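You operate a simulated robot arm through the tools that you are given. There is no shell and no other tool.

You are at the controls of a simulated robot arm. One attempt, no reset.

JOB
Share out the white tubs on the sideboard top. At the end: the white tub marked "use next" from the sideboard top is in the sideboard drawer two; the white tub labelled "use last" from the sideboard top is on the yellow coaster; whatever was shut is shut again. Leave all else as you found it, and nothing knocked over. Set down upright: white tub.

It is judged by the outcome, as a careful person would: the job done as asked, and still so three seconds after it is handed in. It fails if anything else is knocked over, pushed out of place, dropped, spilled or broken.

ROBOT AND FRAMES
A 7-joint arm with a two-finger parallel gripper, fixed in place. Base frame: the origin is on the floor under the middle of its stand, x ahead of it, y to its left, z up; the work surface is at about z = 920. Readings come in mm, degrees, newtons and seconds.
With the tool pointing down near the work surface it reaches from about 100 to 640 mm from the base axis. Its first joint turns from -66.0 to 66.0 degrees. Payload 1.57 kg.
Tool frame: the origin (TCP) lies between the finger pads and is the grasp point; the fingertips stand 30 mm ahead of it; z points along the fingers, y is the line along which they close. Largest opening 80 mm; finger width 17, thickness 12; the body of the gripper, 40 by 82 mm, starts 80 mm behind the TCP.
Orientation is that of the tool frame in the base frame, as a unit quaternion [w, x, y, z]. With the fingers straight down and closing along the base's y, the tool's x points along the base's -x, its y along +y and its z along -z.

CONTROLS
- The arm moves only by the tool step_arm. Its argument "steps" is a list of rows, each an object (a shift or turn left out is 0, a gripper value left out holds the last) with "slide": the shift along the tool's x, y, z in mm, a list of three; "turn": the turn, a rotation vector about the tool's x, y, z in degrees, a list of three; "hand": the opening, from 0 (shut) to 1 (fully open). In form: [{"slide": [x, y, z], "turn": [wx, wy, wz], "hand": hand}, ...]. A call has 1 to 20 rows; each row shifts and turns the commanded pose from where the row before left it, along the tool's axes as they then stand. A row lasts 0.2 s, in which the tool goes at most 50 mm and 8.6 degrees; a call with a longer step from one row to the next is refused whole, and so is a gripper value outside its range. Where a pose cannot be reached the arm comes as near as it can. A force on the tool above 40 N (or 10 N above the force at the start of the call, whichever is more), or a blocked arm, ends the call early, and 0.2 s more pass. Each finger travels about 72 mm/s and halts on what it meets, pressing with about 34 N; the grip force reading is that of the motor and also rises with nothing between the fingers. The clock runs only during rows and for 0.2 s after the last one: add rows that do not move to give the fingers time. The reply holds the time, the measured pose of the TCP, the force on the tool along the base axes, the opening and the grip force, in the units named above and with some noise, with the torque about the TCP (base axes, N m) and any sound that the robot's microphone picked up.
- Cameras (640 x 400 px; columns grow to the right, rows downward): "scene" is fixed at [66.3, 453.1, 1408]; the picture's right is [-0.59, -0.80, 0.00], its down [-0.57, 0.42, -0.70] and it looks along [0.57, -0.42, -0.71] (base axes); focal length 274 px, centre (320, 200). "wrist" rides on the gripper at [72, -7, -122] in the tool frame; the picture's right is [0.09, 1.00, 0.00], its down [-0.84, 0.08, -0.54] and it looks along [-0.54, 0.05, 0.84] (tool axes); focal length 238 px, centre (320, 200). There is no depth. A picture from a camera that has moved, and an enlarged one, comes with that camera's place and axes in the base frame and with its lens.
- grab_frame(camera): a new picture of that camera. No time passes.
- inspect(camera, box): a new picture of the part [left, top, right, bottom] of that camera's present view, enlarged. No time passes.
- hand_in(): hands the job in; it is judged then, once.

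Nothing tells you positions but the pictures and the camera data. Unless the task says otherwise, let go and move clear before handing in.

The tools are called after "Emit:" by a JSON object that holds its "api" and its "payload". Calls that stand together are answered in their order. step_arm: Moves the arm, as the interface text tells. Its arguments: {"type":"object","properties":{"steps":{"type":"array"}},"required":["steps"]} The other tools are called the same way: grab_frame (camera) takes a picture; inspect (camera, box) takes an enlarged picture of a part of a camera's view; hand_in () hands the job in.

At the start:

```text
time_s: 0.0
tcp_pos: [410.7, 152.0, 1161.3]
tcp_rot: [0.0, 0.0, 1.0, 0.0]
contact_force: [-0.4, 0.0, -0.3]
ft_torque: [-0.01, 0.04, 0.0]
width: 80.2
grip_force: 0.1
```

scene: 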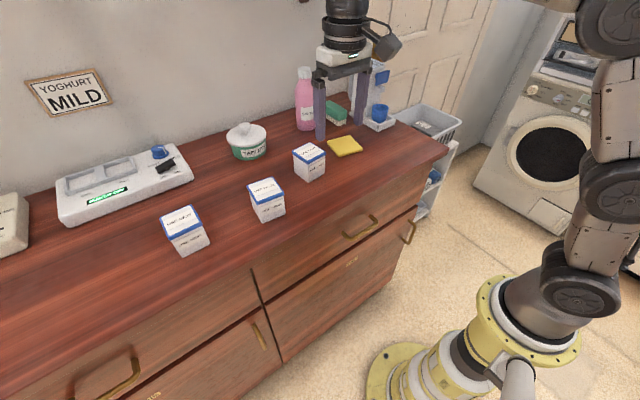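
wrist: 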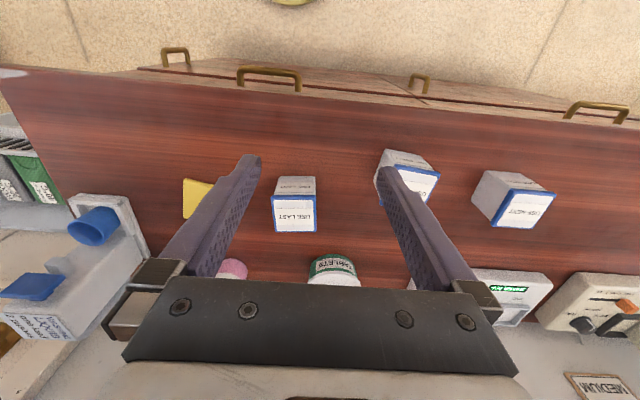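

I see three white tubs with blue-edged lids on the sideboard top, a yellow coaster, and drawers with brass handles. I'll zoom in to read the labels first.

Emit:
{"api": "inspect", "payload": {"camera": "scene", "box": [140, 120, 380, 270]}}

Emit:
{"api": "inspect", "payload": {"camera": "scene", "box": [60, 200, 440, 400]}}

Emit:
{"api": "inspect", "payload": {"camera": "wrist", "box": [160, 130, 400, 280]}}

Emit:
{"api": "inspect", "payload": {"camera": "wrist", "box": [360, 60, 640, 235]}}

```text
2.67 times, centred on (260, 195) of scene
camera zoom: at [66.3, 453.1, 1408.0], right [-0.59, -0.8, 0.0], down [-0.57, 0.42, -0.7], along [0.57, -0.42, -0.71], focal length 729 px, centre (480, 213)
```

zoom: 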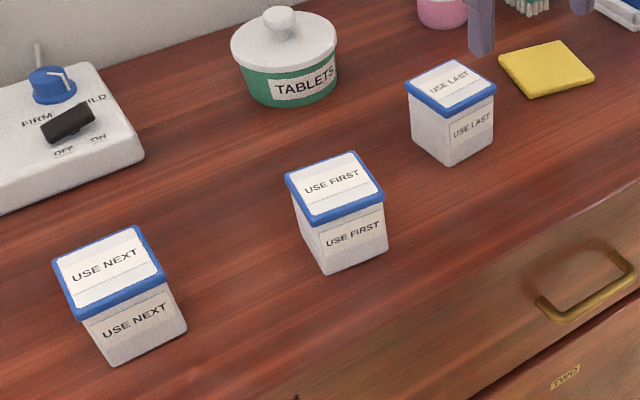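

```text
1.68 times, centred on (250, 300) of scene
camera zoom: at [66.3, 453.1, 1408.0], right [-0.59, -0.8, 0.0], down [-0.57, 0.42, -0.7], along [0.57, -0.42, -0.71], focal length 461 px, centre (438, 32)
```

zoom: 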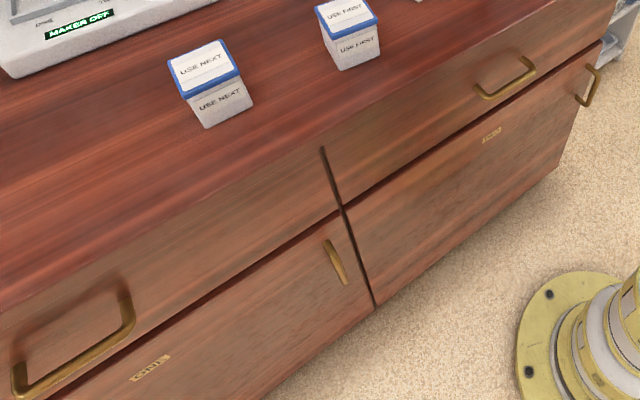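

```text
2.67 times, centred on (280, 205) of wrist
camera zoom: at [339.3, 144.6, 1282.6], right [-0.09, 1.0, 0.0], down [0.84, 0.08, 0.54], along [0.54, 0.05, -0.84], focal length 636 px, centre (427, 187)
```

zoom: 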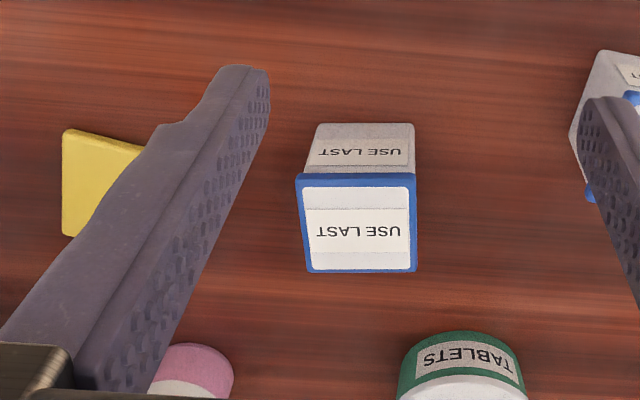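

```text
2.29 times, centred on (500, 148) of wrist
camera zoom: at [339.3, 144.6, 1282.6], right [-0.09, 1.0, 0.0], down [0.84, 0.08, 0.54], along [0.54, 0.05, -0.84], focal length 545 px, centre (-91, 320)
```

zoom: 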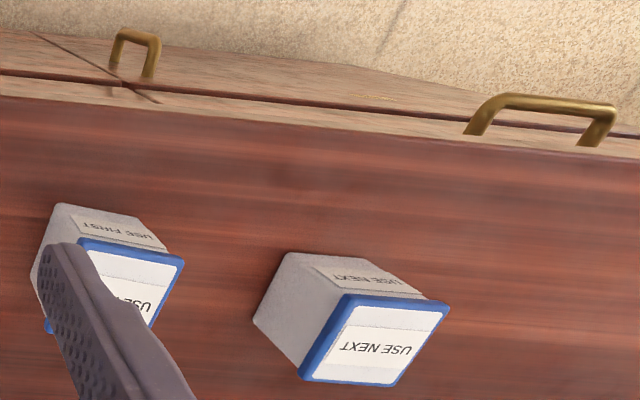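

The right-hand tub is "use last", the middle "use first" and the left "use next". I need a closer look at the fronts to tell which compartment is drawer two.

Emit:
{"api": "inspect", "payload": {"camera": "scene", "box": [300, 190, 428, 270]}}

Emit:
{"api": "inspect", "payload": {"camera": "scene", "box": [60, 310, 204, 400]}}

Emit:
{"api": "inspect", "payload": {"camera": "wrist", "box": [130, 30, 450, 130]}}

Emit:
{"api": "inspect", "payload": {"camera": "scene", "box": [280, 50, 456, 160]}}

```text
5.00 times, centred on (364, 230) of scene
camera zoom: at [66.3, 453.1, 1408.0], right [-0.59, -0.8, 0.0], down [-0.57, 0.42, -0.7], along [0.57, -0.42, -0.71], focal length 1368 px, centre (100, 50)
```

zoom: 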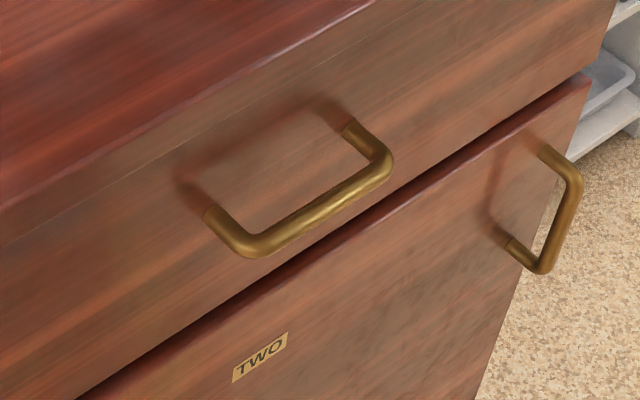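

```text
4.44 times, centred on (132, 355) of scene
camera zoom: at [66.3, 453.1, 1408.0], right [-0.59, -0.8, 0.0], down [-0.57, 0.42, -0.7], along [0.57, -0.42, -0.71], focal length 1216 px, centre (1156, -489)
```

zoom: 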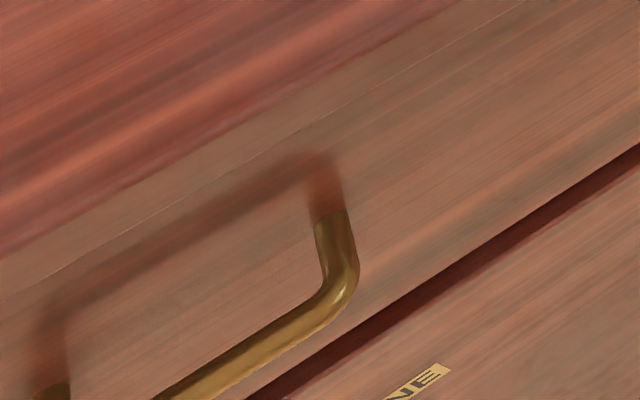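

```text
2.00 times, centred on (290, 80) of wrist
camera zoom: at [339.3, 144.6, 1282.6], right [-0.09, 1.0, 0.0], down [0.84, 0.08, 0.54], along [0.54, 0.05, -0.84], focal length 477 px, centre (380, 440)
```

zoom: 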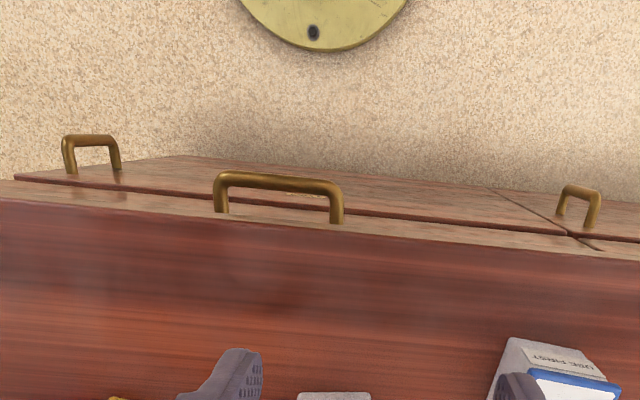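

```text
3.64 times, centred on (368, 105) of scene
camera zoom: at [66.3, 453.1, 1408.0], right [-0.59, -0.8, 0.0], down [-0.57, 0.42, -0.7], along [0.57, -0.42, -0.71], focal length 994 px, centre (146, 546)
```

zoom: 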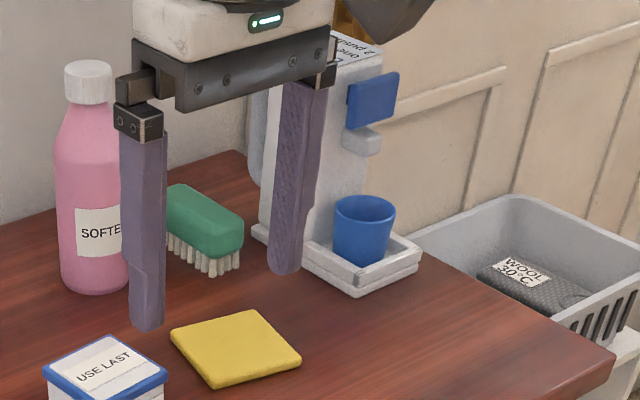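

Reading the pictures: the fronts below the top are two wide drawers (horizontal handles) above doors. Plate TWO is on the right-hand side, so drawer two is the right-hand drawer. I put "use last" at about (561,125), the coaster at about (600,-36) and "use next" at about (521,466). I start by moving above "use last" and checking again.

Emit:
{"api": "step_arm", "payload": {"steps": [{"slide": [-25, -4.5, 12], "turn": [0, 0, -1], "hand": 1}, {"slide": [-25, -4.5, 12], "turn": [0, 0, -1]}, {"slide": [-25, -4.5, 12], "turn": [0, 0, -1]}, {"slide": [-25, -4.5, 12], "turn": [0, 0, -1]}, {"slide": [-25, -4.5, 12], "turn": [0, 0, -1]}, {"slide": [-25, -4.5, 12]}, {"slide": [0, 0, 0]}, {"slide": [0, 0, 0]}]}}

Emit:
{"api": "grab_frame", "payload": {"camera": "wrist"}}

Emit:
{"api": "grab_frame", "payload": {"camera": "scene"}}

```text
time_s: 1.8
tcp_pos: [562.3, 130.9, 1088.8]
tcp_rot: [-0.001, -0.044, 0.999, 0.0]
contact_force: [-1.2, 0.4, 0.6]
ft_torque: [0.0, -0.02, 0.01]
width: 80.0
grip_force: 0.0
```

```text
taken
camera wrist: at [490.8, 119.1, 1209.8], right [-0.18, 0.98, 0.0], down [0.83, 0.15, 0.54], along [0.53, 0.1, -0.84], focal length 238 px, centre (320, 200)
```

wrist: 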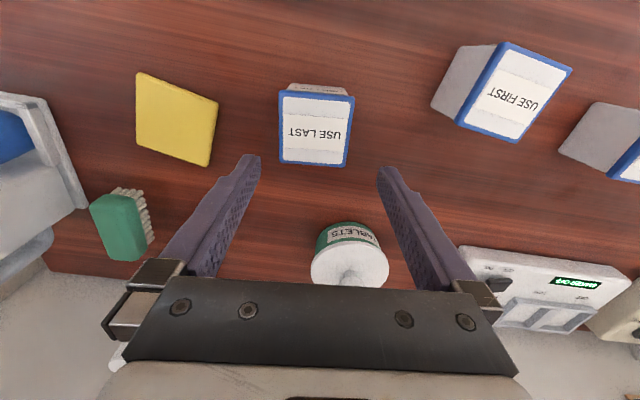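

```text
taken
```

scene: 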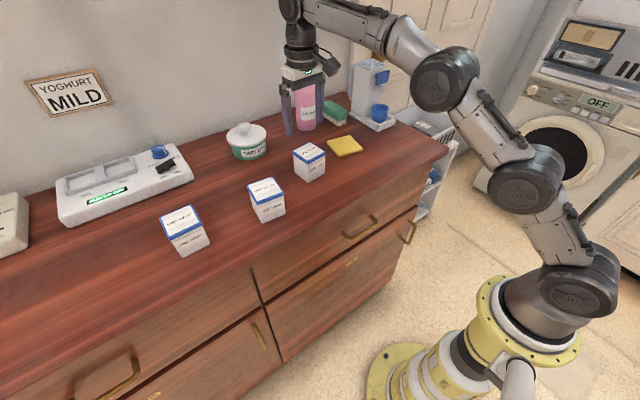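

"Use last" is centred near (557.5,127), turned about 6.5°. I'll line up over it and come down part way.

Emit:
{"api": "step_arm", "payload": {"steps": [{"slide": [0, 0, 0], "turn": [0, 0, -1.5]}, {"slide": [5.2, -3.3, 20]}, {"slide": [0, 0, 20]}, {"slide": [0, 0, 12]}, {"slide": [0, 0, 0]}]}}

Emit:
{"api": "grab_frame", "payload": {"camera": "wrist"}}

Emit:
{"api": "inspect", "payload": {"camera": "scene", "box": [240, 80, 400, 180]}}

```text
time_s: 3.0
tcp_pos: [557.0, 125.7, 1036.8]
tcp_rot: [0.0, -0.058, 0.998, 0.0]
contact_force: [-0.4, -0.3, 0.0]
ft_torque: [0.0, -0.01, -0.01]
width: 80.0
grip_force: 0.0
```

```text
taken
camera wrist: at [486.5, 112.8, 1158.2], right [-0.2, 0.98, 0.0], down [0.82, 0.17, 0.54], along [0.53, 0.11, -0.84], focal length 238 px, centre (320, 200)
```

wrist: 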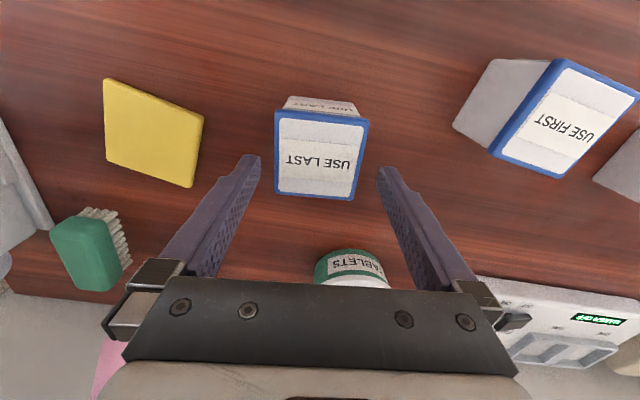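

```text
4.00 times, centred on (320, 130) of scene
camera zoom: at [66.3, 453.1, 1408.0], right [-0.59, -0.8, 0.0], down [-0.57, 0.42, -0.7], along [0.57, -0.42, -0.71], focal length 1094 px, centre (320, 480)
```

zoom: 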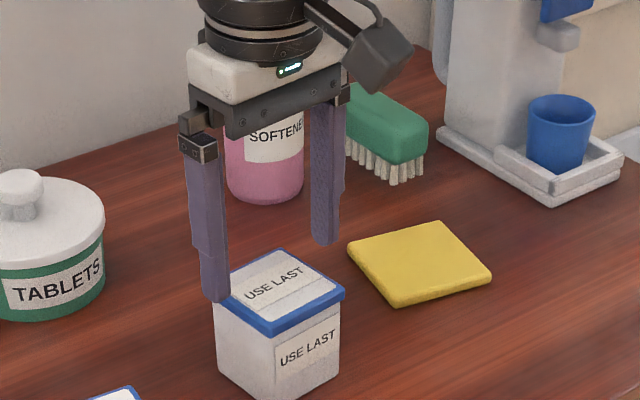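

Lined up well: lid centre about (556,126.5) under the TCP. I'm descending to grasp height and closing.

Emit:
{"api": "step_arm", "payload": {"steps": [{"slide": [0, 0.7, 16]}, {"slide": [0, 0, 16]}, {"slide": [0, 0, 16]}, {"slide": [0, 0, 16]}, {"slide": [0, 0, 14]}, {"slide": [0, 0, 0]}]}}

Emit:
{"api": "inspect", "payload": {"camera": "scene", "box": [240, 80, 400, 180]}}

```text
time_s: 4.4
tcp_pos: [557.0, 125.3, 958.5]
tcp_rot: [0.0, -0.057, 0.998, 0.0]
contact_force: [0.3, 0.5, 0.3]
ft_torque: [0.02, 0.01, 0.01]
width: 80.1
grip_force: 0.1
```

```text
4.00 times, centred on (320, 130) of scene
camera zoom: at [66.3, 453.1, 1408.0], right [-0.59, -0.8, 0.0], down [-0.57, 0.42, -0.7], along [0.57, -0.42, -0.71], focal length 1094 px, centre (320, 480)
```

zoom: 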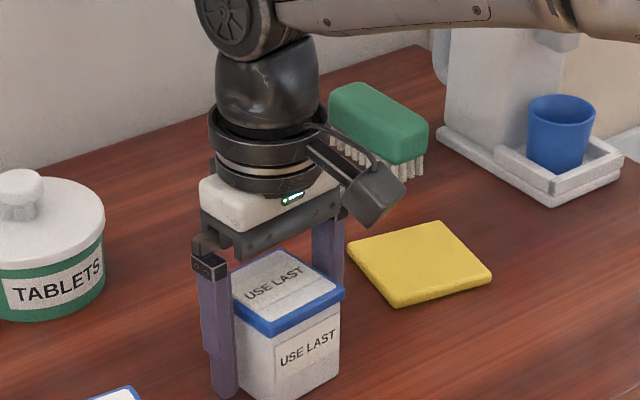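

The fingers straddle the tub with clearance. Closing on it.

Emit:
{"api": "step_arm", "payload": {"steps": [{"hand": 0.6}, {"hand": 0.4}, {"hand": 0.4}, {"hand": 0.4}]}}

```text
time_s: 5.4
tcp_pos: [556.7, 126.5, 958.8]
tcp_rot: [0.0, -0.057, 0.998, 0.0]
contact_force: [-0.5, -1.0, 0.2]
ft_torque: [-0.06, -0.08, 0.0]
width: 61.6
grip_force: 34.6
```

Gripped at 61.6 mm. Lifting a little to check that it holds.

Emit:
{"api": "step_arm", "payload": {"steps": [{"slide": [0, 0, -8], "hand": 0.4}, {"slide": [0, 0, -12]}, {"slide": [0, 0, -15]}, {"slide": [0, 0, -15]}, {"slide": [0, 0, 0]}]}}

Emit:
{"api": "grab_frame", "payload": {"camera": "wrist"}}

Emit:
{"api": "inspect", "payload": {"camera": "scene", "box": [240, 80, 400, 180]}}

```text
time_s: 6.6
tcp_pos: [557.0, 127.0, 1008.1]
tcp_rot: [0.0, -0.056, 0.998, 0.0]
contact_force: [-0.7, 0.3, -1.8]
ft_torque: [0.0, 0.02, 0.03]
width: 61.6
grip_force: 34.1
```

```text
taken
camera wrist: at [486.4, 113.1, 1130.9], right [-0.2, 0.98, 0.0], down [0.82, 0.17, 0.54], along [0.53, 0.11, -0.84], focal length 238 px, centre (320, 200)
```

wrist: 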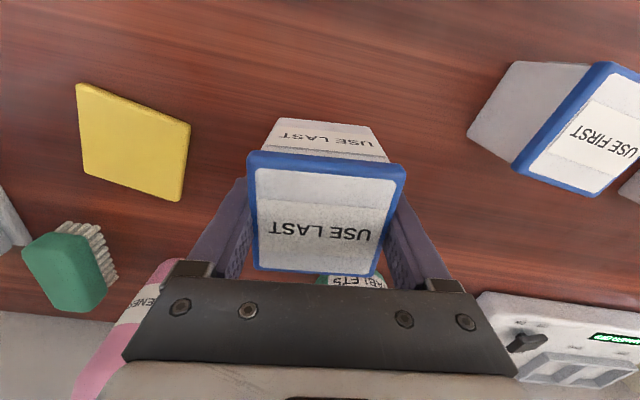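

```text
4.00 times, centred on (320, 130) of scene
camera zoom: at [66.4, 453.2, 1408.0], right [-0.59, -0.8, 0.0], down [-0.57, 0.42, -0.7], along [0.57, -0.42, -0.71], focal length 1094 px, centre (320, 480)
```

zoom: 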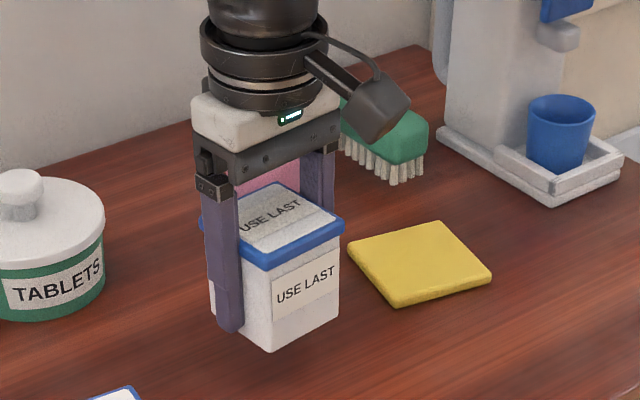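

The tub is held firmly. The coaster centre comes out near (597,-35), turned about -10°. I'm carrying the tub over and turning to match.

Emit:
{"api": "step_arm", "payload": {"steps": [{"slide": [0, 0, -12]}, {"slide": [-2.8, -20.7, -5]}, {"slide": [-2.8, -20.7, 0]}, {"slide": [-2.8, -20.7, 0]}, {"slide": [-2.8, -20.7, 0]}, {"slide": [-2.8, -20.7, 0]}, {"slide": [-2.8, -20.7, 0]}, {"slide": [-2.8, -20.7, 0]}, {"slide": [-2.8, -20.7, 0]}, {"turn": [0, 0, 4.1]}, {"turn": [0, 0, 4.1]}, {"turn": [0, 0, 4.1]}, {"turn": [0, 0, 4.1]}, {"slide": [0, 0, 0]}]}}

Emit:
{"api": "grab_frame", "payload": {"camera": "wrist"}}

Emit:
{"api": "inspect", "payload": {"camera": "scene", "box": [260, 70, 420, 170]}}

```text
time_s: 9.6
tcp_pos: [598.2, -35.2, 1025.4]
tcp_rot: [0.0, 0.086, 0.996, 0.0]
contact_force: [-0.7, -0.7, -1.8]
ft_torque: [-0.02, 0.0, 0.0]
width: 61.9
grip_force: 33.9
```

```text
taken
camera wrist: at [526.2, -28.5, 1146.8], right [0.08, 1.0, 0.0], down [0.84, -0.07, 0.54], along [0.54, -0.04, -0.84], focal length 238 px, centre (320, 200)
```

wrist: 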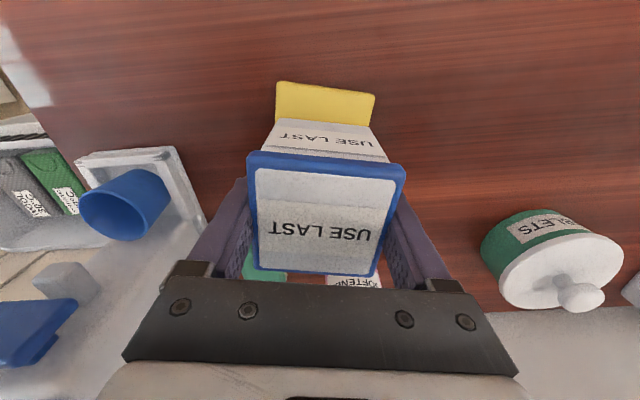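

```text
4.00 times, centred on (340, 120) of scene
camera zoom: at [66.4, 453.1, 1408.0], right [-0.59, -0.8, 0.0], down [-0.57, 0.42, -0.7], along [0.57, -0.42, -0.71], focal length 1094 px, centre (240, 520)
```

zoom: 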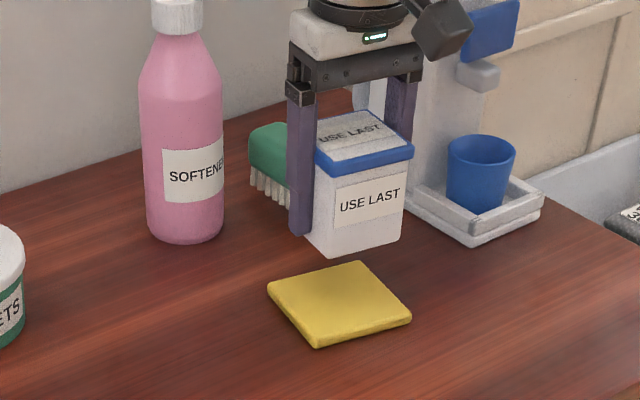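

The tub is right above the coaster (centre about (597,-34)). I'm lowering it, then creeping down in small steps to feel the contact.

Emit:
{"api": "step_arm", "payload": {"steps": [{"slide": [1.2, 1.2, 12]}, {"slide": [0, 0, 15]}, {"slide": [0, 0, 15]}, {"slide": [0, 0, 10]}, {"slide": [0, 0, 2]}, {"slide": [0, 0, 0]}]}}

Emit:
{"api": "inspect", "payload": {"camera": "scene", "box": [260, 70, 420, 170]}}

```text
time_s: 11.0
tcp_pos: [597.2, -32.3, 971.9]
tcp_rot: [0.0, 0.087, 0.996, 0.0]
contact_force: [0.5, 0.3, -2.5]
ft_torque: [0.03, 0.02, -0.01]
width: 61.7
grip_force: 33.2
```

```text
4.00 times, centred on (340, 120) of scene
camera zoom: at [66.4, 453.1, 1408.0], right [-0.59, -0.8, 0.0], down [-0.57, 0.42, -0.7], along [0.57, -0.42, -0.71], focal length 1094 px, centre (240, 520)
```

zoom: 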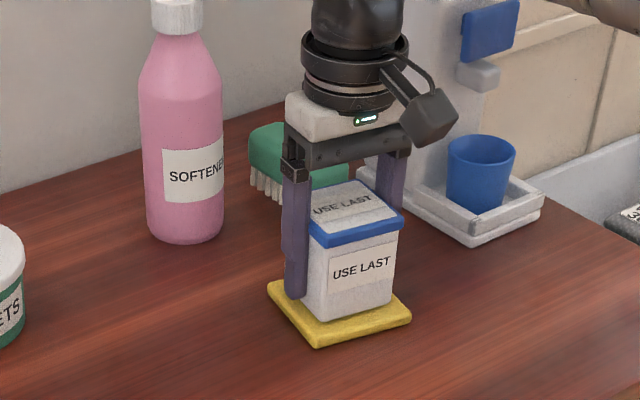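

Emit:
{"api": "step_arm", "payload": {"steps": [{"slide": [0, 0, 1.5]}, {"slide": [0, 0, 1.5]}, {"slide": [0, 0, 0]}]}}

```text
time_s: 11.8
tcp_pos: [597.4, -32.9, 969.1]
tcp_rot: [0.0, 0.086, 0.996, 0.0]
contact_force: [-0.5, 0.1, -1.9]
ft_torque: [0.01, -0.05, 0.01]
width: 61.5
grip_force: 33.8
```

The tub is hovering just over the coaster with no contact yet. Continuing down in small steps.

Emit:
{"api": "step_arm", "payload": {"steps": [{"slide": [0, 0, 1]}, {"slide": [0, 0, 1]}, {"slide": [0, 0, 0]}]}}

Emit:
{"api": "step_arm", "payload": {"steps": [{"slide": [0, 0, 1]}, {"slide": [0, 0, 0]}]}}

```text
time_s: 12.6
tcp_pos: [598.1, -32.9, 969.8]
tcp_rot: [0.002, 0.086, 0.996, 0.0]
contact_force: [-1.8, 1.1, 9.4]
ft_torque: [0.01, 0.34, -0.04]
width: 61.8
grip_force: 33.7
```

```text
time_s: 13.2
tcp_pos: [596.3, -34.1, 969.5]
tcp_rot: [0.003, 0.086, 0.996, 0.0]
contact_force: [-2.5, -0.9, 19.4]
ft_torque: [0.04, 0.58, -0.02]
width: 61.7
grip_force: 34.4
```

Contact is made on the coaster. I'll ease off slightly, then open the fingers slowly.

Emit:
{"api": "step_arm", "payload": {"steps": [{"slide": [0, 0, -1.8]}, {"slide": [0, 0, 0], "hand": 0.85}, {"slide": [0, 0, 0], "hand": 1}, {"slide": [0, 0, 0], "hand": 1}]}}

Emit:
{"api": "inspect", "payload": {"camera": "scene", "box": [260, 70, 420, 170]}}

Emit:
{"api": "grab_frame", "payload": {"camera": "wrist"}}

```text
time_s: 14.2
tcp_pos: [596.9, -32.9, 966.9]
tcp_rot: [-0.001, 0.087, 0.996, 0.0]
contact_force: [0.5, -0.6, 0.5]
ft_torque: [0.01, 0.02, 0.0]
width: 80.1
grip_force: 0.1
```

```text
4.00 times, centred on (340, 120) of scene
camera zoom: at [66.3, 453.1, 1408.0], right [-0.59, -0.8, 0.0], down [-0.57, 0.42, -0.7], along [0.57, -0.42, -0.71], focal length 1094 px, centre (240, 520)
```

zoom: 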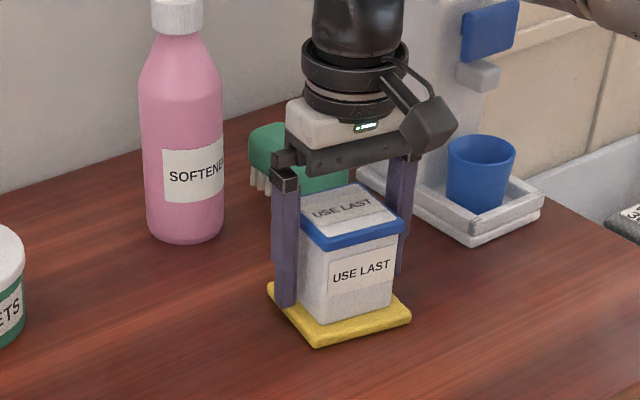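

```text
taken
camera wrist: at [525.6, -26.7, 1089.1], right [0.08, 1.0, 0.0], down [0.84, -0.07, 0.54], along [0.54, -0.04, -0.84], focal length 238 px, centre (320, 200)
```

wrist: 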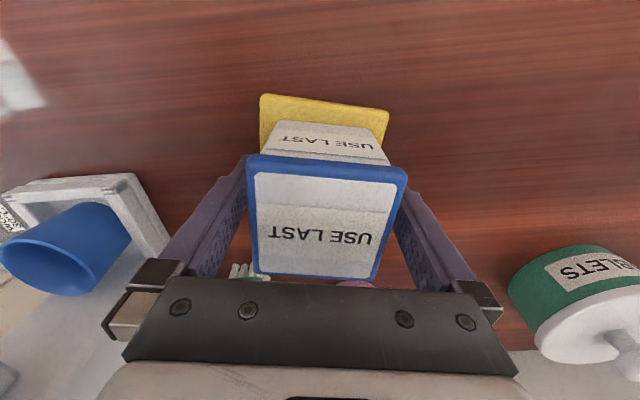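

The tub stands squarely on the coaster. I'm going straight up, then over toward the "use next" tub for a closer look.

Emit:
{"api": "step_arm", "payload": {"steps": [{"slide": [0, 0, -15], "hand": 1}, {"slide": [0, 0, -25]}, {"slide": [0, 0, -30]}, {"slide": [0, 0, -30]}, {"slide": [0, 0, -20]}, {"slide": [0, 0, 0], "turn": [0, 0, -5]}, {"slide": [0, 0, 0], "turn": [0, 0, -5]}, {"slide": [12, 30, -2]}, {"slide": [12, 30, -2]}, {"slide": [12, 30, -2]}, {"slide": [12, 30, -2]}, {"slide": [12, 30, -2]}, {"slide": [12, 30, -2]}, {"slide": [12, 30, -2]}, {"slide": [12, 30, -2]}, {"slide": [12, 30, -2]}, {"slide": [12, 30, -2]}, {"slide": [0, 30, 0]}, {"slide": [0, 30, 0]}, {"slide": [0, 0, 0]}]}}

Emit:
{"api": "grab_frame", "payload": {"camera": "wrist"}}

Emit:
{"api": "grab_frame", "payload": {"camera": "scene"}}

```text
time_s: 18.4
tcp_pos: [476.6, 327.1, 1108.1]
tcp_rot: [0.0, 0.0, 1.0, -0.001]
contact_force: [0.0, 0.0, 0.1]
ft_torque: [0.03, -0.03, -0.02]
width: 79.9
grip_force: 0.0
```

```text
taken
camera wrist: at [405.4, 320.6, 1230.3], right [-0.09, 1.0, 0.0], down [0.84, 0.08, 0.54], along [0.54, 0.05, -0.84], focal length 238 px, centre (320, 200)
```

wrist: 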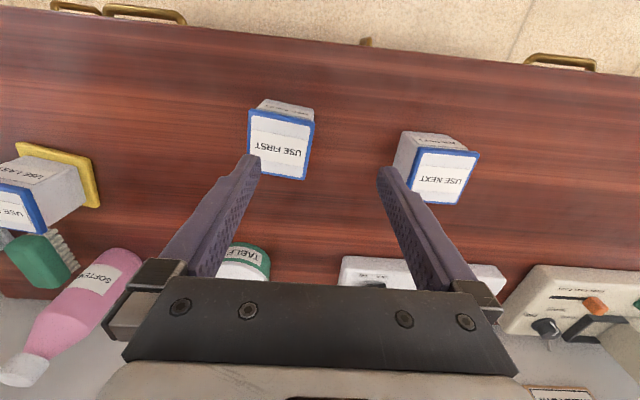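

```text
taken
```

scene: 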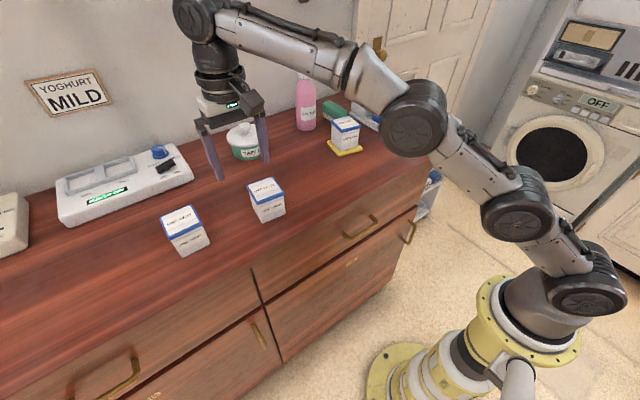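

"Use last" is on the coaster. Zooming on "use next" to fix its centre and angle.

Emit:
{"api": "inspect", "payload": {"camera": "wrist", "box": [380, 120, 508, 200]}}

Emit:
{"api": "inspect", "payload": {"camera": "scene", "box": [140, 190, 236, 250]}}

Emit:
{"api": "inspect", "payload": {"camera": "scene", "box": [310, 100, 390, 150]}}

```text
5.00 times, centred on (444, 160) of wrist
camera zoom: at [405.4, 320.6, 1230.3], right [-0.09, 1.0, 0.0], down [0.84, 0.08, 0.54], along [0.54, 0.05, -0.84], focal length 1192 px, centre (-300, 400)
```

zoom: 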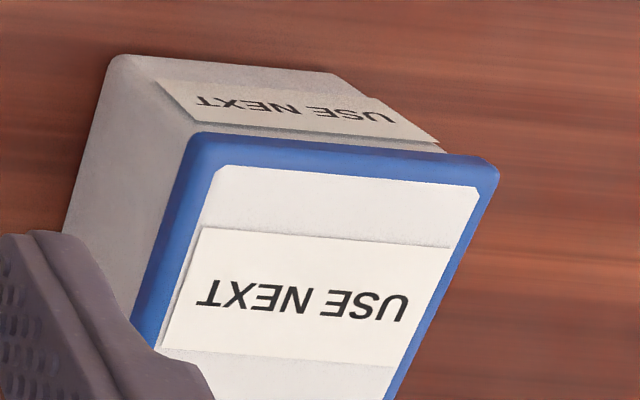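

```text
6.67 times, centred on (188, 220) of scene
camera zoom: at [66.3, 453.2, 1408.0], right [-0.59, -0.8, 0.0], down [-0.57, 0.42, -0.7], along [0.57, -0.42, -0.71], focal length 1823 px, centre (1200, 67)
```

zoom: 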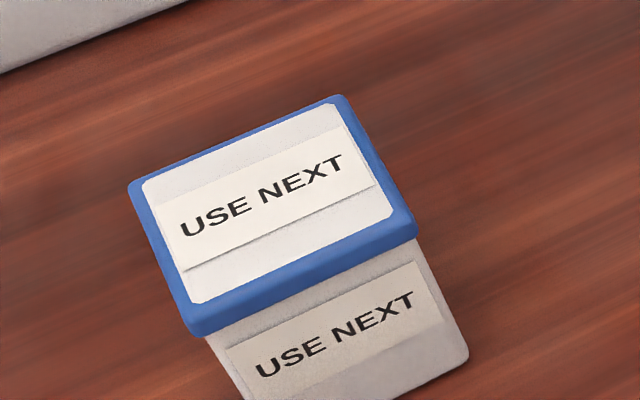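

```text
8.00 times, centred on (350, 125) of scene
camera zoom: at [66.3, 453.2, 1408.0], right [-0.59, -0.8, 0.0], down [-0.57, 0.42, -0.7], along [0.57, -0.42, -0.71], focal length 2188 px, centre (80, 800)
```

zoom: 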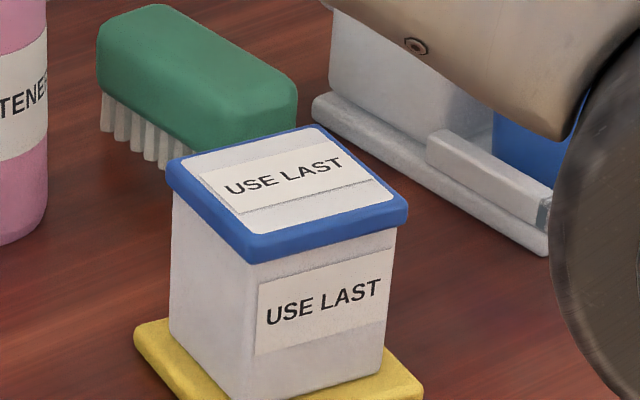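

"Use next" is centred near (520,468), roughly square to the room. At about 700 mm out it's beyond straight-down reach, so I'll tilt the tool about its closing axis to lean outward and see how far the arm gets.

Emit:
{"api": "step_arm", "payload": {"steps": [{"turn": [0, -7.5, 0], "hand": 1}, {"turn": [0, -7.5, 0]}, {"turn": [0, -7.5, 0]}, {"turn": [0, -7.5, 0]}, {"slide": [0, 25, 0]}, {"slide": [0, 25, 0]}, {"slide": [0, 25, 0]}, {"slide": [0, 25, 0]}, {"slide": [0, 20, 0]}, {"slide": [0, 20, 0]}, {"slide": [0, 0, 0]}]}}

Emit:
{"api": "grab_frame", "payload": {"camera": "wrist"}}

Emit:
{"api": "grab_frame", "payload": {"camera": "scene"}}

```text
time_s: 20.8
tcp_pos: [476.5, 466.4, 1109.4]
tcp_rot: [0.259, -0.001, 0.966, 0.0]
contact_force: [0.2, -0.6, -0.6]
ft_torque: [0.01, 0.02, 0.0]
width: 79.9
grip_force: 0.1
```

```text
taken
camera wrist: at [353.4, 460.9, 1178.4], right [-0.08, 1.0, -0.05], down [0.45, 0.08, 0.89], along [0.89, 0.05, -0.46], focal length 238 px, centre (320, 200)
```

wrist: 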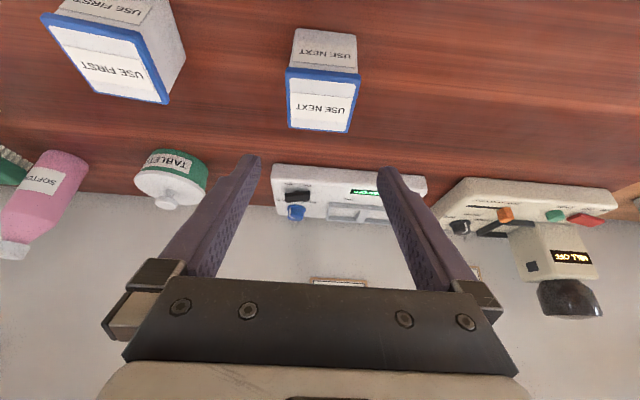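

```text
taken
```

scene: 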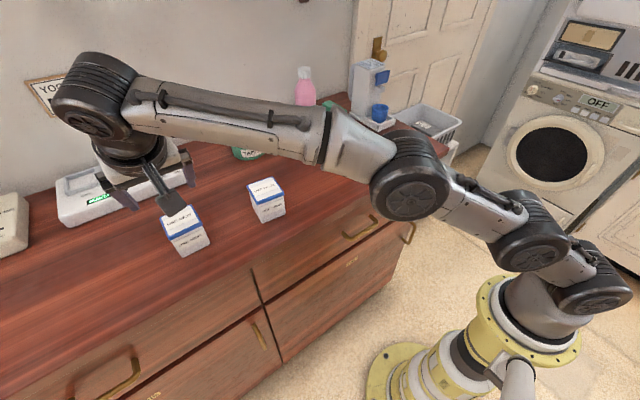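

The arm reaches there. Leaning out further over the tub, staying above its lid.

Emit:
{"api": "step_arm", "payload": {"steps": [{"slide": [-1.9, 0.2, 18]}, {"slide": [-1.9, 0.2, 18]}, {"slide": [-1.9, 0.2, 18]}, {"slide": [-1.9, 0.2, 18]}, {"slide": [0, 0, 0]}, {"slide": [0, 0, 0]}]}}

Emit:
{"api": "grab_frame", "payload": {"camera": "wrist"}}

Emit:
{"api": "inspect", "payload": {"camera": "scene", "box": [80, 130, 272, 250]}}

```text
time_s: 22.2
tcp_pos: [518.7, 468.4, 1048.4]
tcp_rot: [0.258, 0.0, 0.966, 0.001]
contact_force: [-0.7, 0.4, 0.2]
ft_torque: [-0.01, -0.03, 0.0]
width: 80.1
grip_force: 0.1
```

```text
taken
camera wrist: at [395.0, 461.1, 1118.6], right [-0.08, 1.0, -0.05], down [0.45, 0.08, 0.89], along [0.89, 0.05, -0.46], focal length 238 px, centre (320, 200)
```

wrist: 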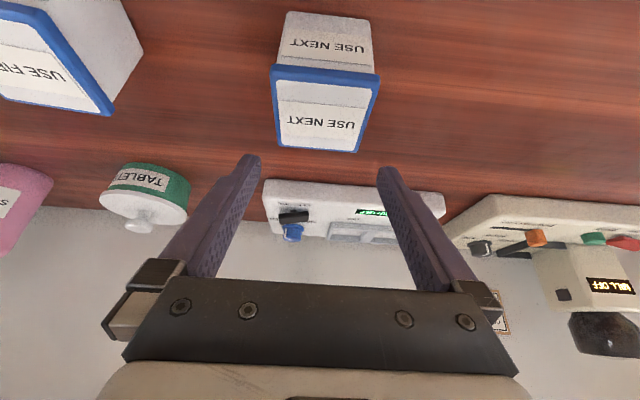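

```text
3.33 times, centred on (176, 190) of scene
camera zoom: at [66.3, 453.1, 1408.0], right [-0.59, -0.8, 0.0], down [-0.57, 0.42, -0.7], along [0.57, -0.42, -0.71], focal length 912 px, centre (800, 233)
```

zoom: 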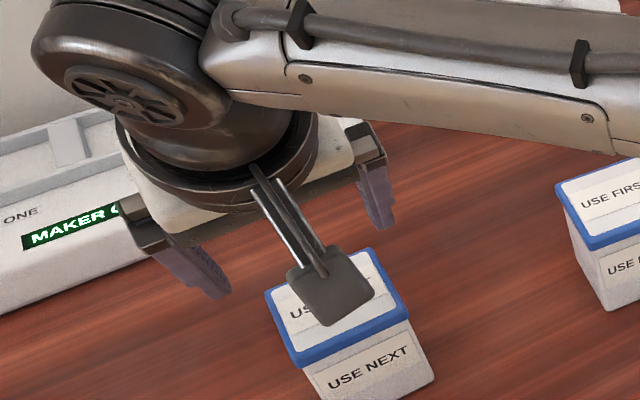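

The pose is reached and aligned (lid centre about (521,466)). Lowering vertically around the tub with the tilt kept.

Emit:
{"api": "step_arm", "payload": {"steps": [{"slide": [7.3, -0.7, 13.3]}, {"slide": [7.3, -0.7, 13.3]}, {"slide": [7.3, -0.6, 13.3]}, {"slide": [7.3, 0, 13.3]}, {"slide": [0, 0, 0]}]}}

Emit:
{"api": "grab_frame", "payload": {"camera": "wrist"}}

Emit:
{"api": "inspect", "payload": {"camera": "scene", "box": [80, 130, 272, 250]}}

```text
time_s: 23.4
tcp_pos: [520.0, 465.5, 988.0]
tcp_rot: [0.259, -0.001, 0.966, 0.0]
contact_force: [0.1, -0.1, 0.1]
ft_torque: [-0.01, -0.03, 0.01]
width: 79.7
grip_force: 0.1
```

```text
taken
camera wrist: at [396.8, 459.4, 1058.0], right [-0.08, 1.0, -0.05], down [0.45, 0.08, 0.89], along [0.89, 0.05, -0.46], focal length 238 px, centre (320, 200)
```

wrist: 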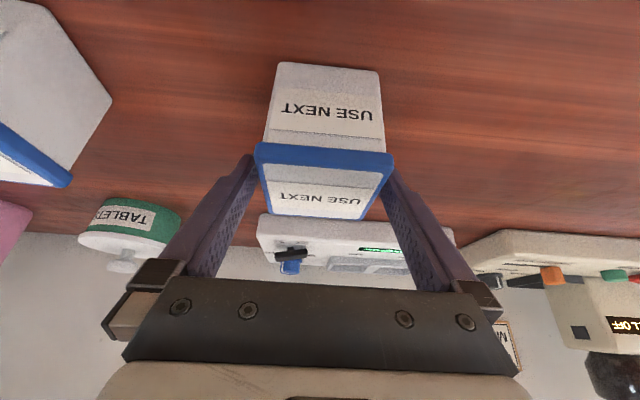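

```text
3.33 times, centred on (176, 190) of scene
camera zoom: at [66.3, 453.1, 1408.0], right [-0.59, -0.8, 0.0], down [-0.57, 0.42, -0.7], along [0.57, -0.42, -0.71], focal length 912 px, centre (800, 233)
```

zoom: 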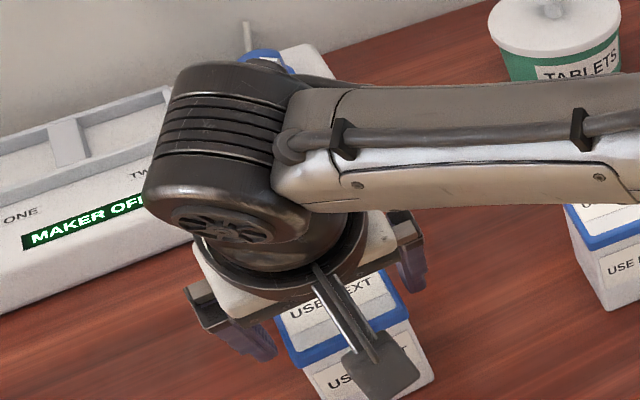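

Still clear on both sides. Finishing the descent to grasp height.

Emit:
{"api": "step_arm", "payload": {"steps": [{"slide": [5, 0.2, 9]}, {"slide": [5, 0.2, 9]}, {"slide": [5, 0.2, 8.5]}, {"slide": [0, 0, 0]}]}}

Emit:
{"api": "grab_frame", "payload": {"camera": "wrist"}}

```text
time_s: 24.4
tcp_pos: [519.4, 464.9, 958.1]
tcp_rot: [0.258, -0.001, 0.966, 0.001]
contact_force: [0.1, 0.3, 0.4]
ft_torque: [-0.02, 0.0, 0.01]
width: 79.8
grip_force: 0.0
```

```text
taken
camera wrist: at [396.7, 459.6, 1026.9], right [-0.08, 1.0, -0.05], down [0.45, 0.08, 0.89], along [0.89, 0.05, -0.46], focal length 238 px, centre (320, 200)
```

wrist: 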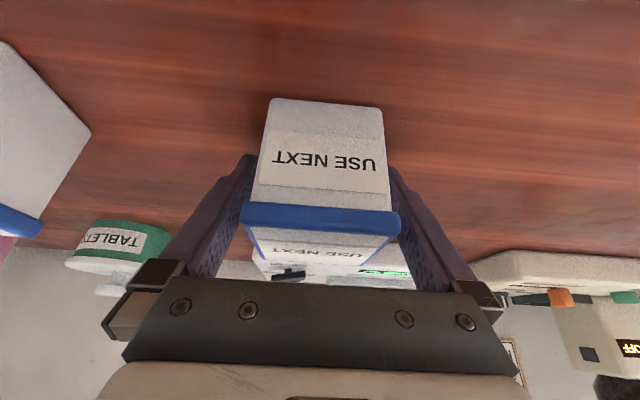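

Both fingers are beside the tub. Closing gently.

Emit:
{"api": "step_arm", "payload": {"steps": [{"slide": [0, 0.5, 0], "hand": 0.85}, {"hand": 0.7}, {"hand": 0.4}, {"hand": 0.4}, {"hand": 0.4}]}}

Emit:
{"api": "grab_frame", "payload": {"camera": "wrist"}}

```text
time_s: 25.6
tcp_pos: [519.3, 465.8, 957.9]
tcp_rot: [0.259, -0.001, 0.966, 0.0]
contact_force: [0.2, -1.4, 0.9]
ft_torque: [-0.05, -0.01, 0.01]
width: 61.9
grip_force: 33.9
```

```text
taken
camera wrist: at [397.0, 460.2, 1027.3], right [-0.08, 1.0, -0.05], down [0.45, 0.08, 0.89], along [0.89, 0.05, -0.46], focal length 238 px, centre (320, 200)
```

wrist: 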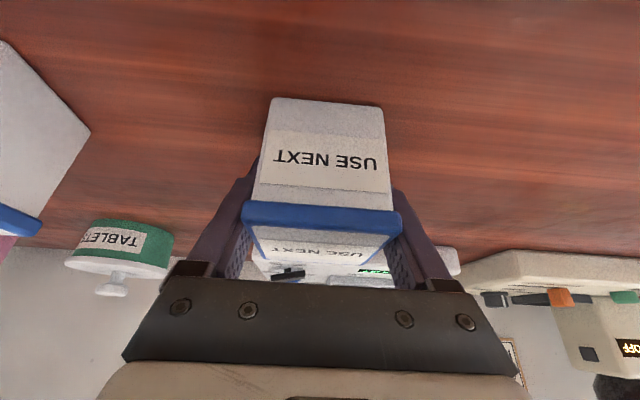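

Gripped at 61.9 mm. I'll lift it, keep it upright, and set it down about 85 mm nearer on clear top at about (455,404), where I can regrasp it straight down.

Emit:
{"api": "step_arm", "payload": {"steps": [{"slide": [-3, 0, -5.2], "hand": 0.4}, {"slide": [-6, 0, -10.4]}, {"slide": [-6, 0, -10.4]}, {"slide": [0, 0, 0]}]}}

Emit:
{"api": "grab_frame", "payload": {"camera": "wrist"}}

Emit:
{"api": "inspect", "payload": {"camera": "scene", "box": [80, 130, 272, 250]}}

```text
time_s: 26.6
tcp_pos: [518.6, 466.5, 988.0]
tcp_rot: [0.258, -0.001, 0.966, 0.0]
contact_force: [0.0, -0.1, -2.4]
ft_torque: [0.0, -0.01, -0.02]
width: 61.8
grip_force: 34.0
```

```text
taken
camera wrist: at [396.9, 459.6, 1057.4], right [-0.08, 1.0, -0.05], down [0.45, 0.08, 0.89], along [0.89, 0.05, -0.46], focal length 238 px, centre (320, 200)
```

wrist: 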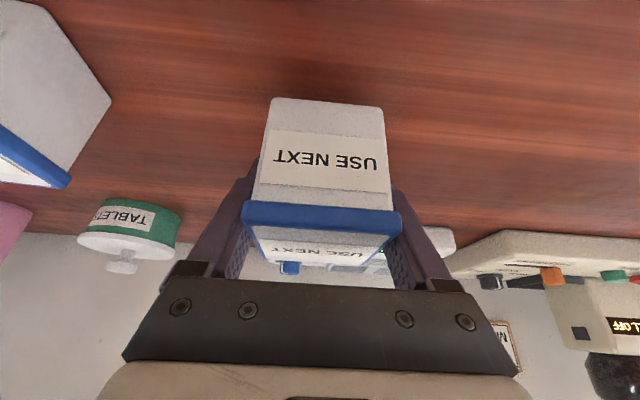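

```text
3.33 times, centred on (176, 190) of scene
camera zoom: at [66.4, 453.2, 1408.0], right [-0.59, -0.8, 0.0], down [-0.57, 0.42, -0.7], along [0.57, -0.42, -0.71], focal length 912 px, centre (800, 233)
```

zoom: 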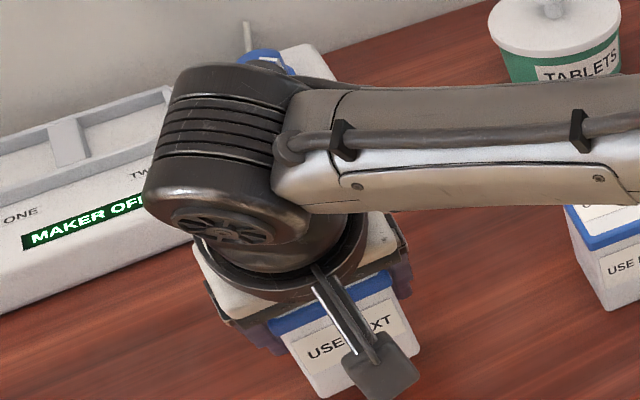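

It holds steady and stays level. Moving to the nearer spot.

Emit:
{"api": "step_arm", "payload": {"steps": [{"slide": [11.2, -12.4, -6.5]}, {"slide": [11.2, -12.4, -6.5]}, {"slide": [11.2, -12.4, -6.5]}, {"slide": [11.2, -12.4, -6.5]}, {"slide": [11.2, -12.4, -6.5]}, {"slide": [0, 0, 0]}, {"slide": [5, 0, 8.7]}, {"slide": [5, 0, 8.7]}, {"slide": [2, 0, 3.5]}, {"slide": [0, 0, 0]}]}}

Emit:
{"api": "inspect", "payload": {"camera": "scene", "box": [120, 160, 312, 280]}}

```text
time_s: 28.8
tcp_pos: [455.5, 404.2, 963.6]
tcp_rot: [0.259, -0.002, 0.966, 0.001]
contact_force: [-0.3, 0.7, -2.3]
ft_torque: [0.0, -0.03, -0.03]
width: 61.7
grip_force: 34.1
```

```text
3.33 times, centred on (216, 220) of scene
camera zoom: at [66.4, 453.2, 1408.0], right [-0.59, -0.8, 0.0], down [-0.57, 0.42, -0.7], along [0.57, -0.42, -0.71], focal length 912 px, centre (667, 133)
```

zoom: 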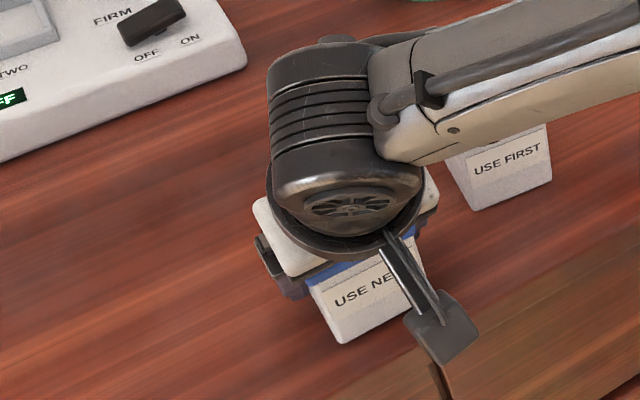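

About 5 mm above the top. Creeping down until it touches.

Emit:
{"api": "step_arm", "payload": {"steps": [{"slide": [1, 0, 1.73]}, {"slide": [0.75, 0, 1.3]}, {"slide": [0, 0, 0]}]}}

Emit:
{"api": "step_arm", "payload": {"steps": [{"slide": [0.5, 0, 0.87]}, {"slide": [0.5, 0, 0.87]}, {"slide": [0, 0, 0]}]}}

```text
time_s: 29.6
tcp_pos: [455.6, 404.2, 959.4]
tcp_rot: [0.258, 0.0, 0.966, 0.0]
contact_force: [-0.3, -0.5, -2.9]
ft_torque: [0.0, -0.04, 0.03]
width: 61.7
grip_force: 33.4
```

```text
time_s: 30.4
tcp_pos: [454.8, 405.0, 958.2]
tcp_rot: [0.259, 0.0, 0.966, 0.0]
contact_force: [1.0, 0.0, -2.5]
ft_torque: [-0.03, 0.0, -0.01]
width: 62.0
grip_force: 34.0
```

Emit:
{"api": "step_arm", "payload": {"steps": [{"slide": [0.5, 0, 0.87]}, {"slide": [0, 0, 0]}]}}

```text
time_s: 31.0
tcp_pos: [454.0, 404.3, 959.0]
tcp_rot: [0.259, -0.001, 0.966, 0.001]
contact_force: [-0.4, 0.4, -0.8]
ft_torque: [-0.04, 0.07, -0.01]
width: 61.7
grip_force: 34.6
```

Weight is coming off, so it's touching. One more small press, then I'll release.

Emit:
{"api": "step_arm", "payload": {"steps": [{"slide": [0.3, 0, 0.5]}, {"slide": [0, 0, 0]}, {"hand": 0.85}, {"hand": 1}, {"hand": 1}]}}

Emit:
{"api": "grab_frame", "payload": {"camera": "wrist"}}

```text
time_s: 32.2
tcp_pos: [454.6, 403.8, 956.7]
tcp_rot: [0.259, -0.001, 0.966, 0.0]
contact_force: [-0.6, 0.5, 0.2]
ft_torque: [0.02, -0.03, 0.0]
width: 79.9
grip_force: 0.0
```

```text
taken
camera wrist: at [332.5, 398.0, 1026.3], right [-0.08, 1.0, -0.05], down [0.45, 0.08, 0.89], along [0.89, 0.05, -0.46], focal length 238 px, centre (320, 200)
```

wrist: 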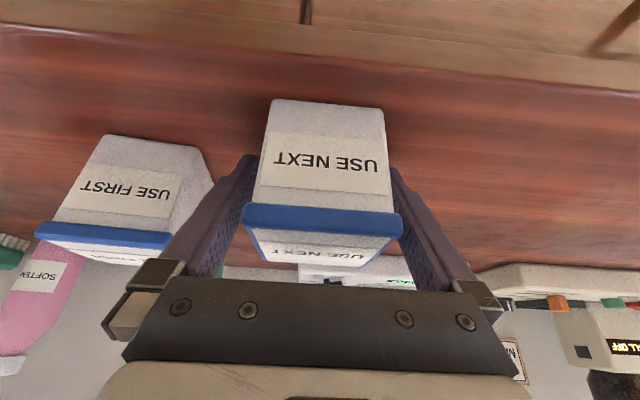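

"Use next" now stands at about (455,404). I'm rising clear, straightening the tool, and moving over to look at the drawer-two handle.

Emit:
{"api": "step_arm", "payload": {"steps": [{"slide": [-5, 0, -8.7], "hand": 1}, {"slide": [-10, 0, -17.3]}, {"slide": [-12.5, 0, -21.7]}, {"slide": [-12.5, 0, -21.7]}, {"slide": [-10, 0, -17.3]}, {"turn": [0, 7.5, 0]}, {"turn": [0, 7.5, 0]}, {"turn": [0, 7.5, 0]}, {"turn": [0, 7.5, 0]}, {"slide": [20, -38, 0]}, {"slide": [20, -38, 0]}, {"slide": [20, -38, 0]}, {"slide": [20, -38, 0]}, {"slide": [20, -38, 0]}, {"slide": [20, -38, 10]}, {"slide": [20, -38, 15]}, {"slide": [15, -40, 15]}, {"slide": [0, 0, 15]}, {"slide": [0, 0, 0]}]}}

Emit:
{"api": "grab_frame", "payload": {"camera": "wrist"}}

Emit:
{"api": "grab_frame", "payload": {"camera": "scene"}}

```text
time_s: 36.2
tcp_pos: [299.7, 98.3, 1002.9]
tcp_rot: [0.0, -0.002, 1.0, 0.0]
contact_force: [0.2, -0.7, -0.1]
ft_torque: [0.01, 0.0, 0.03]
width: 80.3
grip_force: 0.0
```

```text
taken
camera wrist: at [228.4, 91.2, 1123.6], right [-0.09, 1.0, 0.0], down [0.84, 0.08, 0.54], along [0.54, 0.05, -0.84], focal length 238 px, centre (320, 200)
```

wrist: 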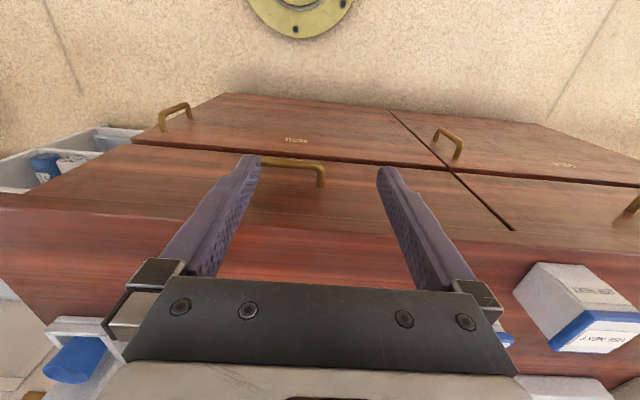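

```text
taken
```

scene: 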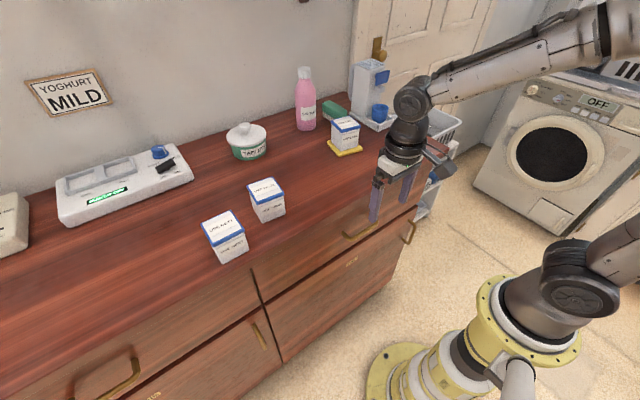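

I have a good view of the fronts. Zooming in on the drawer-two handle and the drawer faces.

Emit:
{"api": "inspect", "payload": {"camera": "wrist", "box": [180, 110, 420, 260]}}

Emit:
{"api": "inspect", "payload": {"camera": "wrist", "box": [400, 100, 640, 250]}}

Emit:
{"api": "inspect", "payload": {"camera": "scene", "box": [320, 190, 416, 250]}}

```text
2.67 times, centred on (300, 185) of wrist
camera zoom: at [228.4, 91.2, 1123.6], right [-0.09, 1.0, 0.0], down [0.84, 0.08, 0.54], along [0.54, 0.05, -0.84], focal length 636 px, centre (373, 240)
```

zoom: 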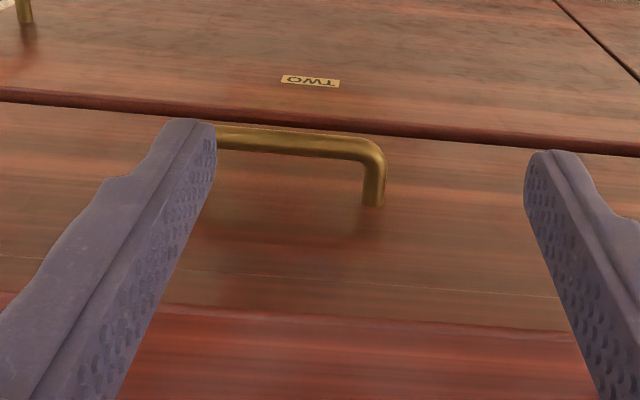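

```text
2.67 times, centred on (520, 175) of wrist
camera zoom: at [228.4, 91.2, 1123.6], right [-0.09, 1.0, 0.0], down [0.84, 0.08, 0.54], along [0.54, 0.05, -0.84], focal length 636 px, centre (-213, 267)
```

zoom: 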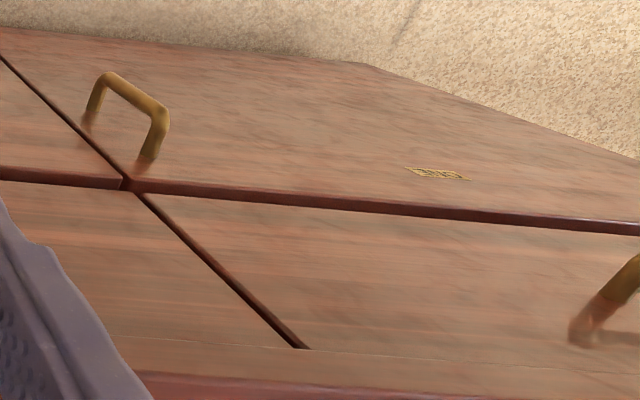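

```text
6.67 times, centred on (368, 220) of scene
camera zoom: at [66.3, 453.1, 1408.0], right [-0.59, -0.8, 0.0], down [-0.57, 0.42, -0.7], along [0.57, -0.42, -0.71], focal length 1823 px, centre (0, 67)
```

zoom: 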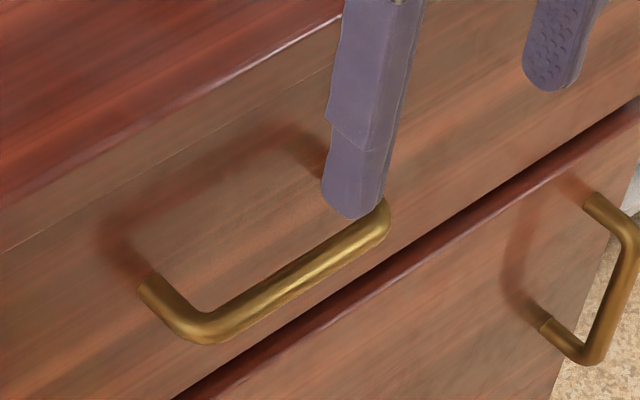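

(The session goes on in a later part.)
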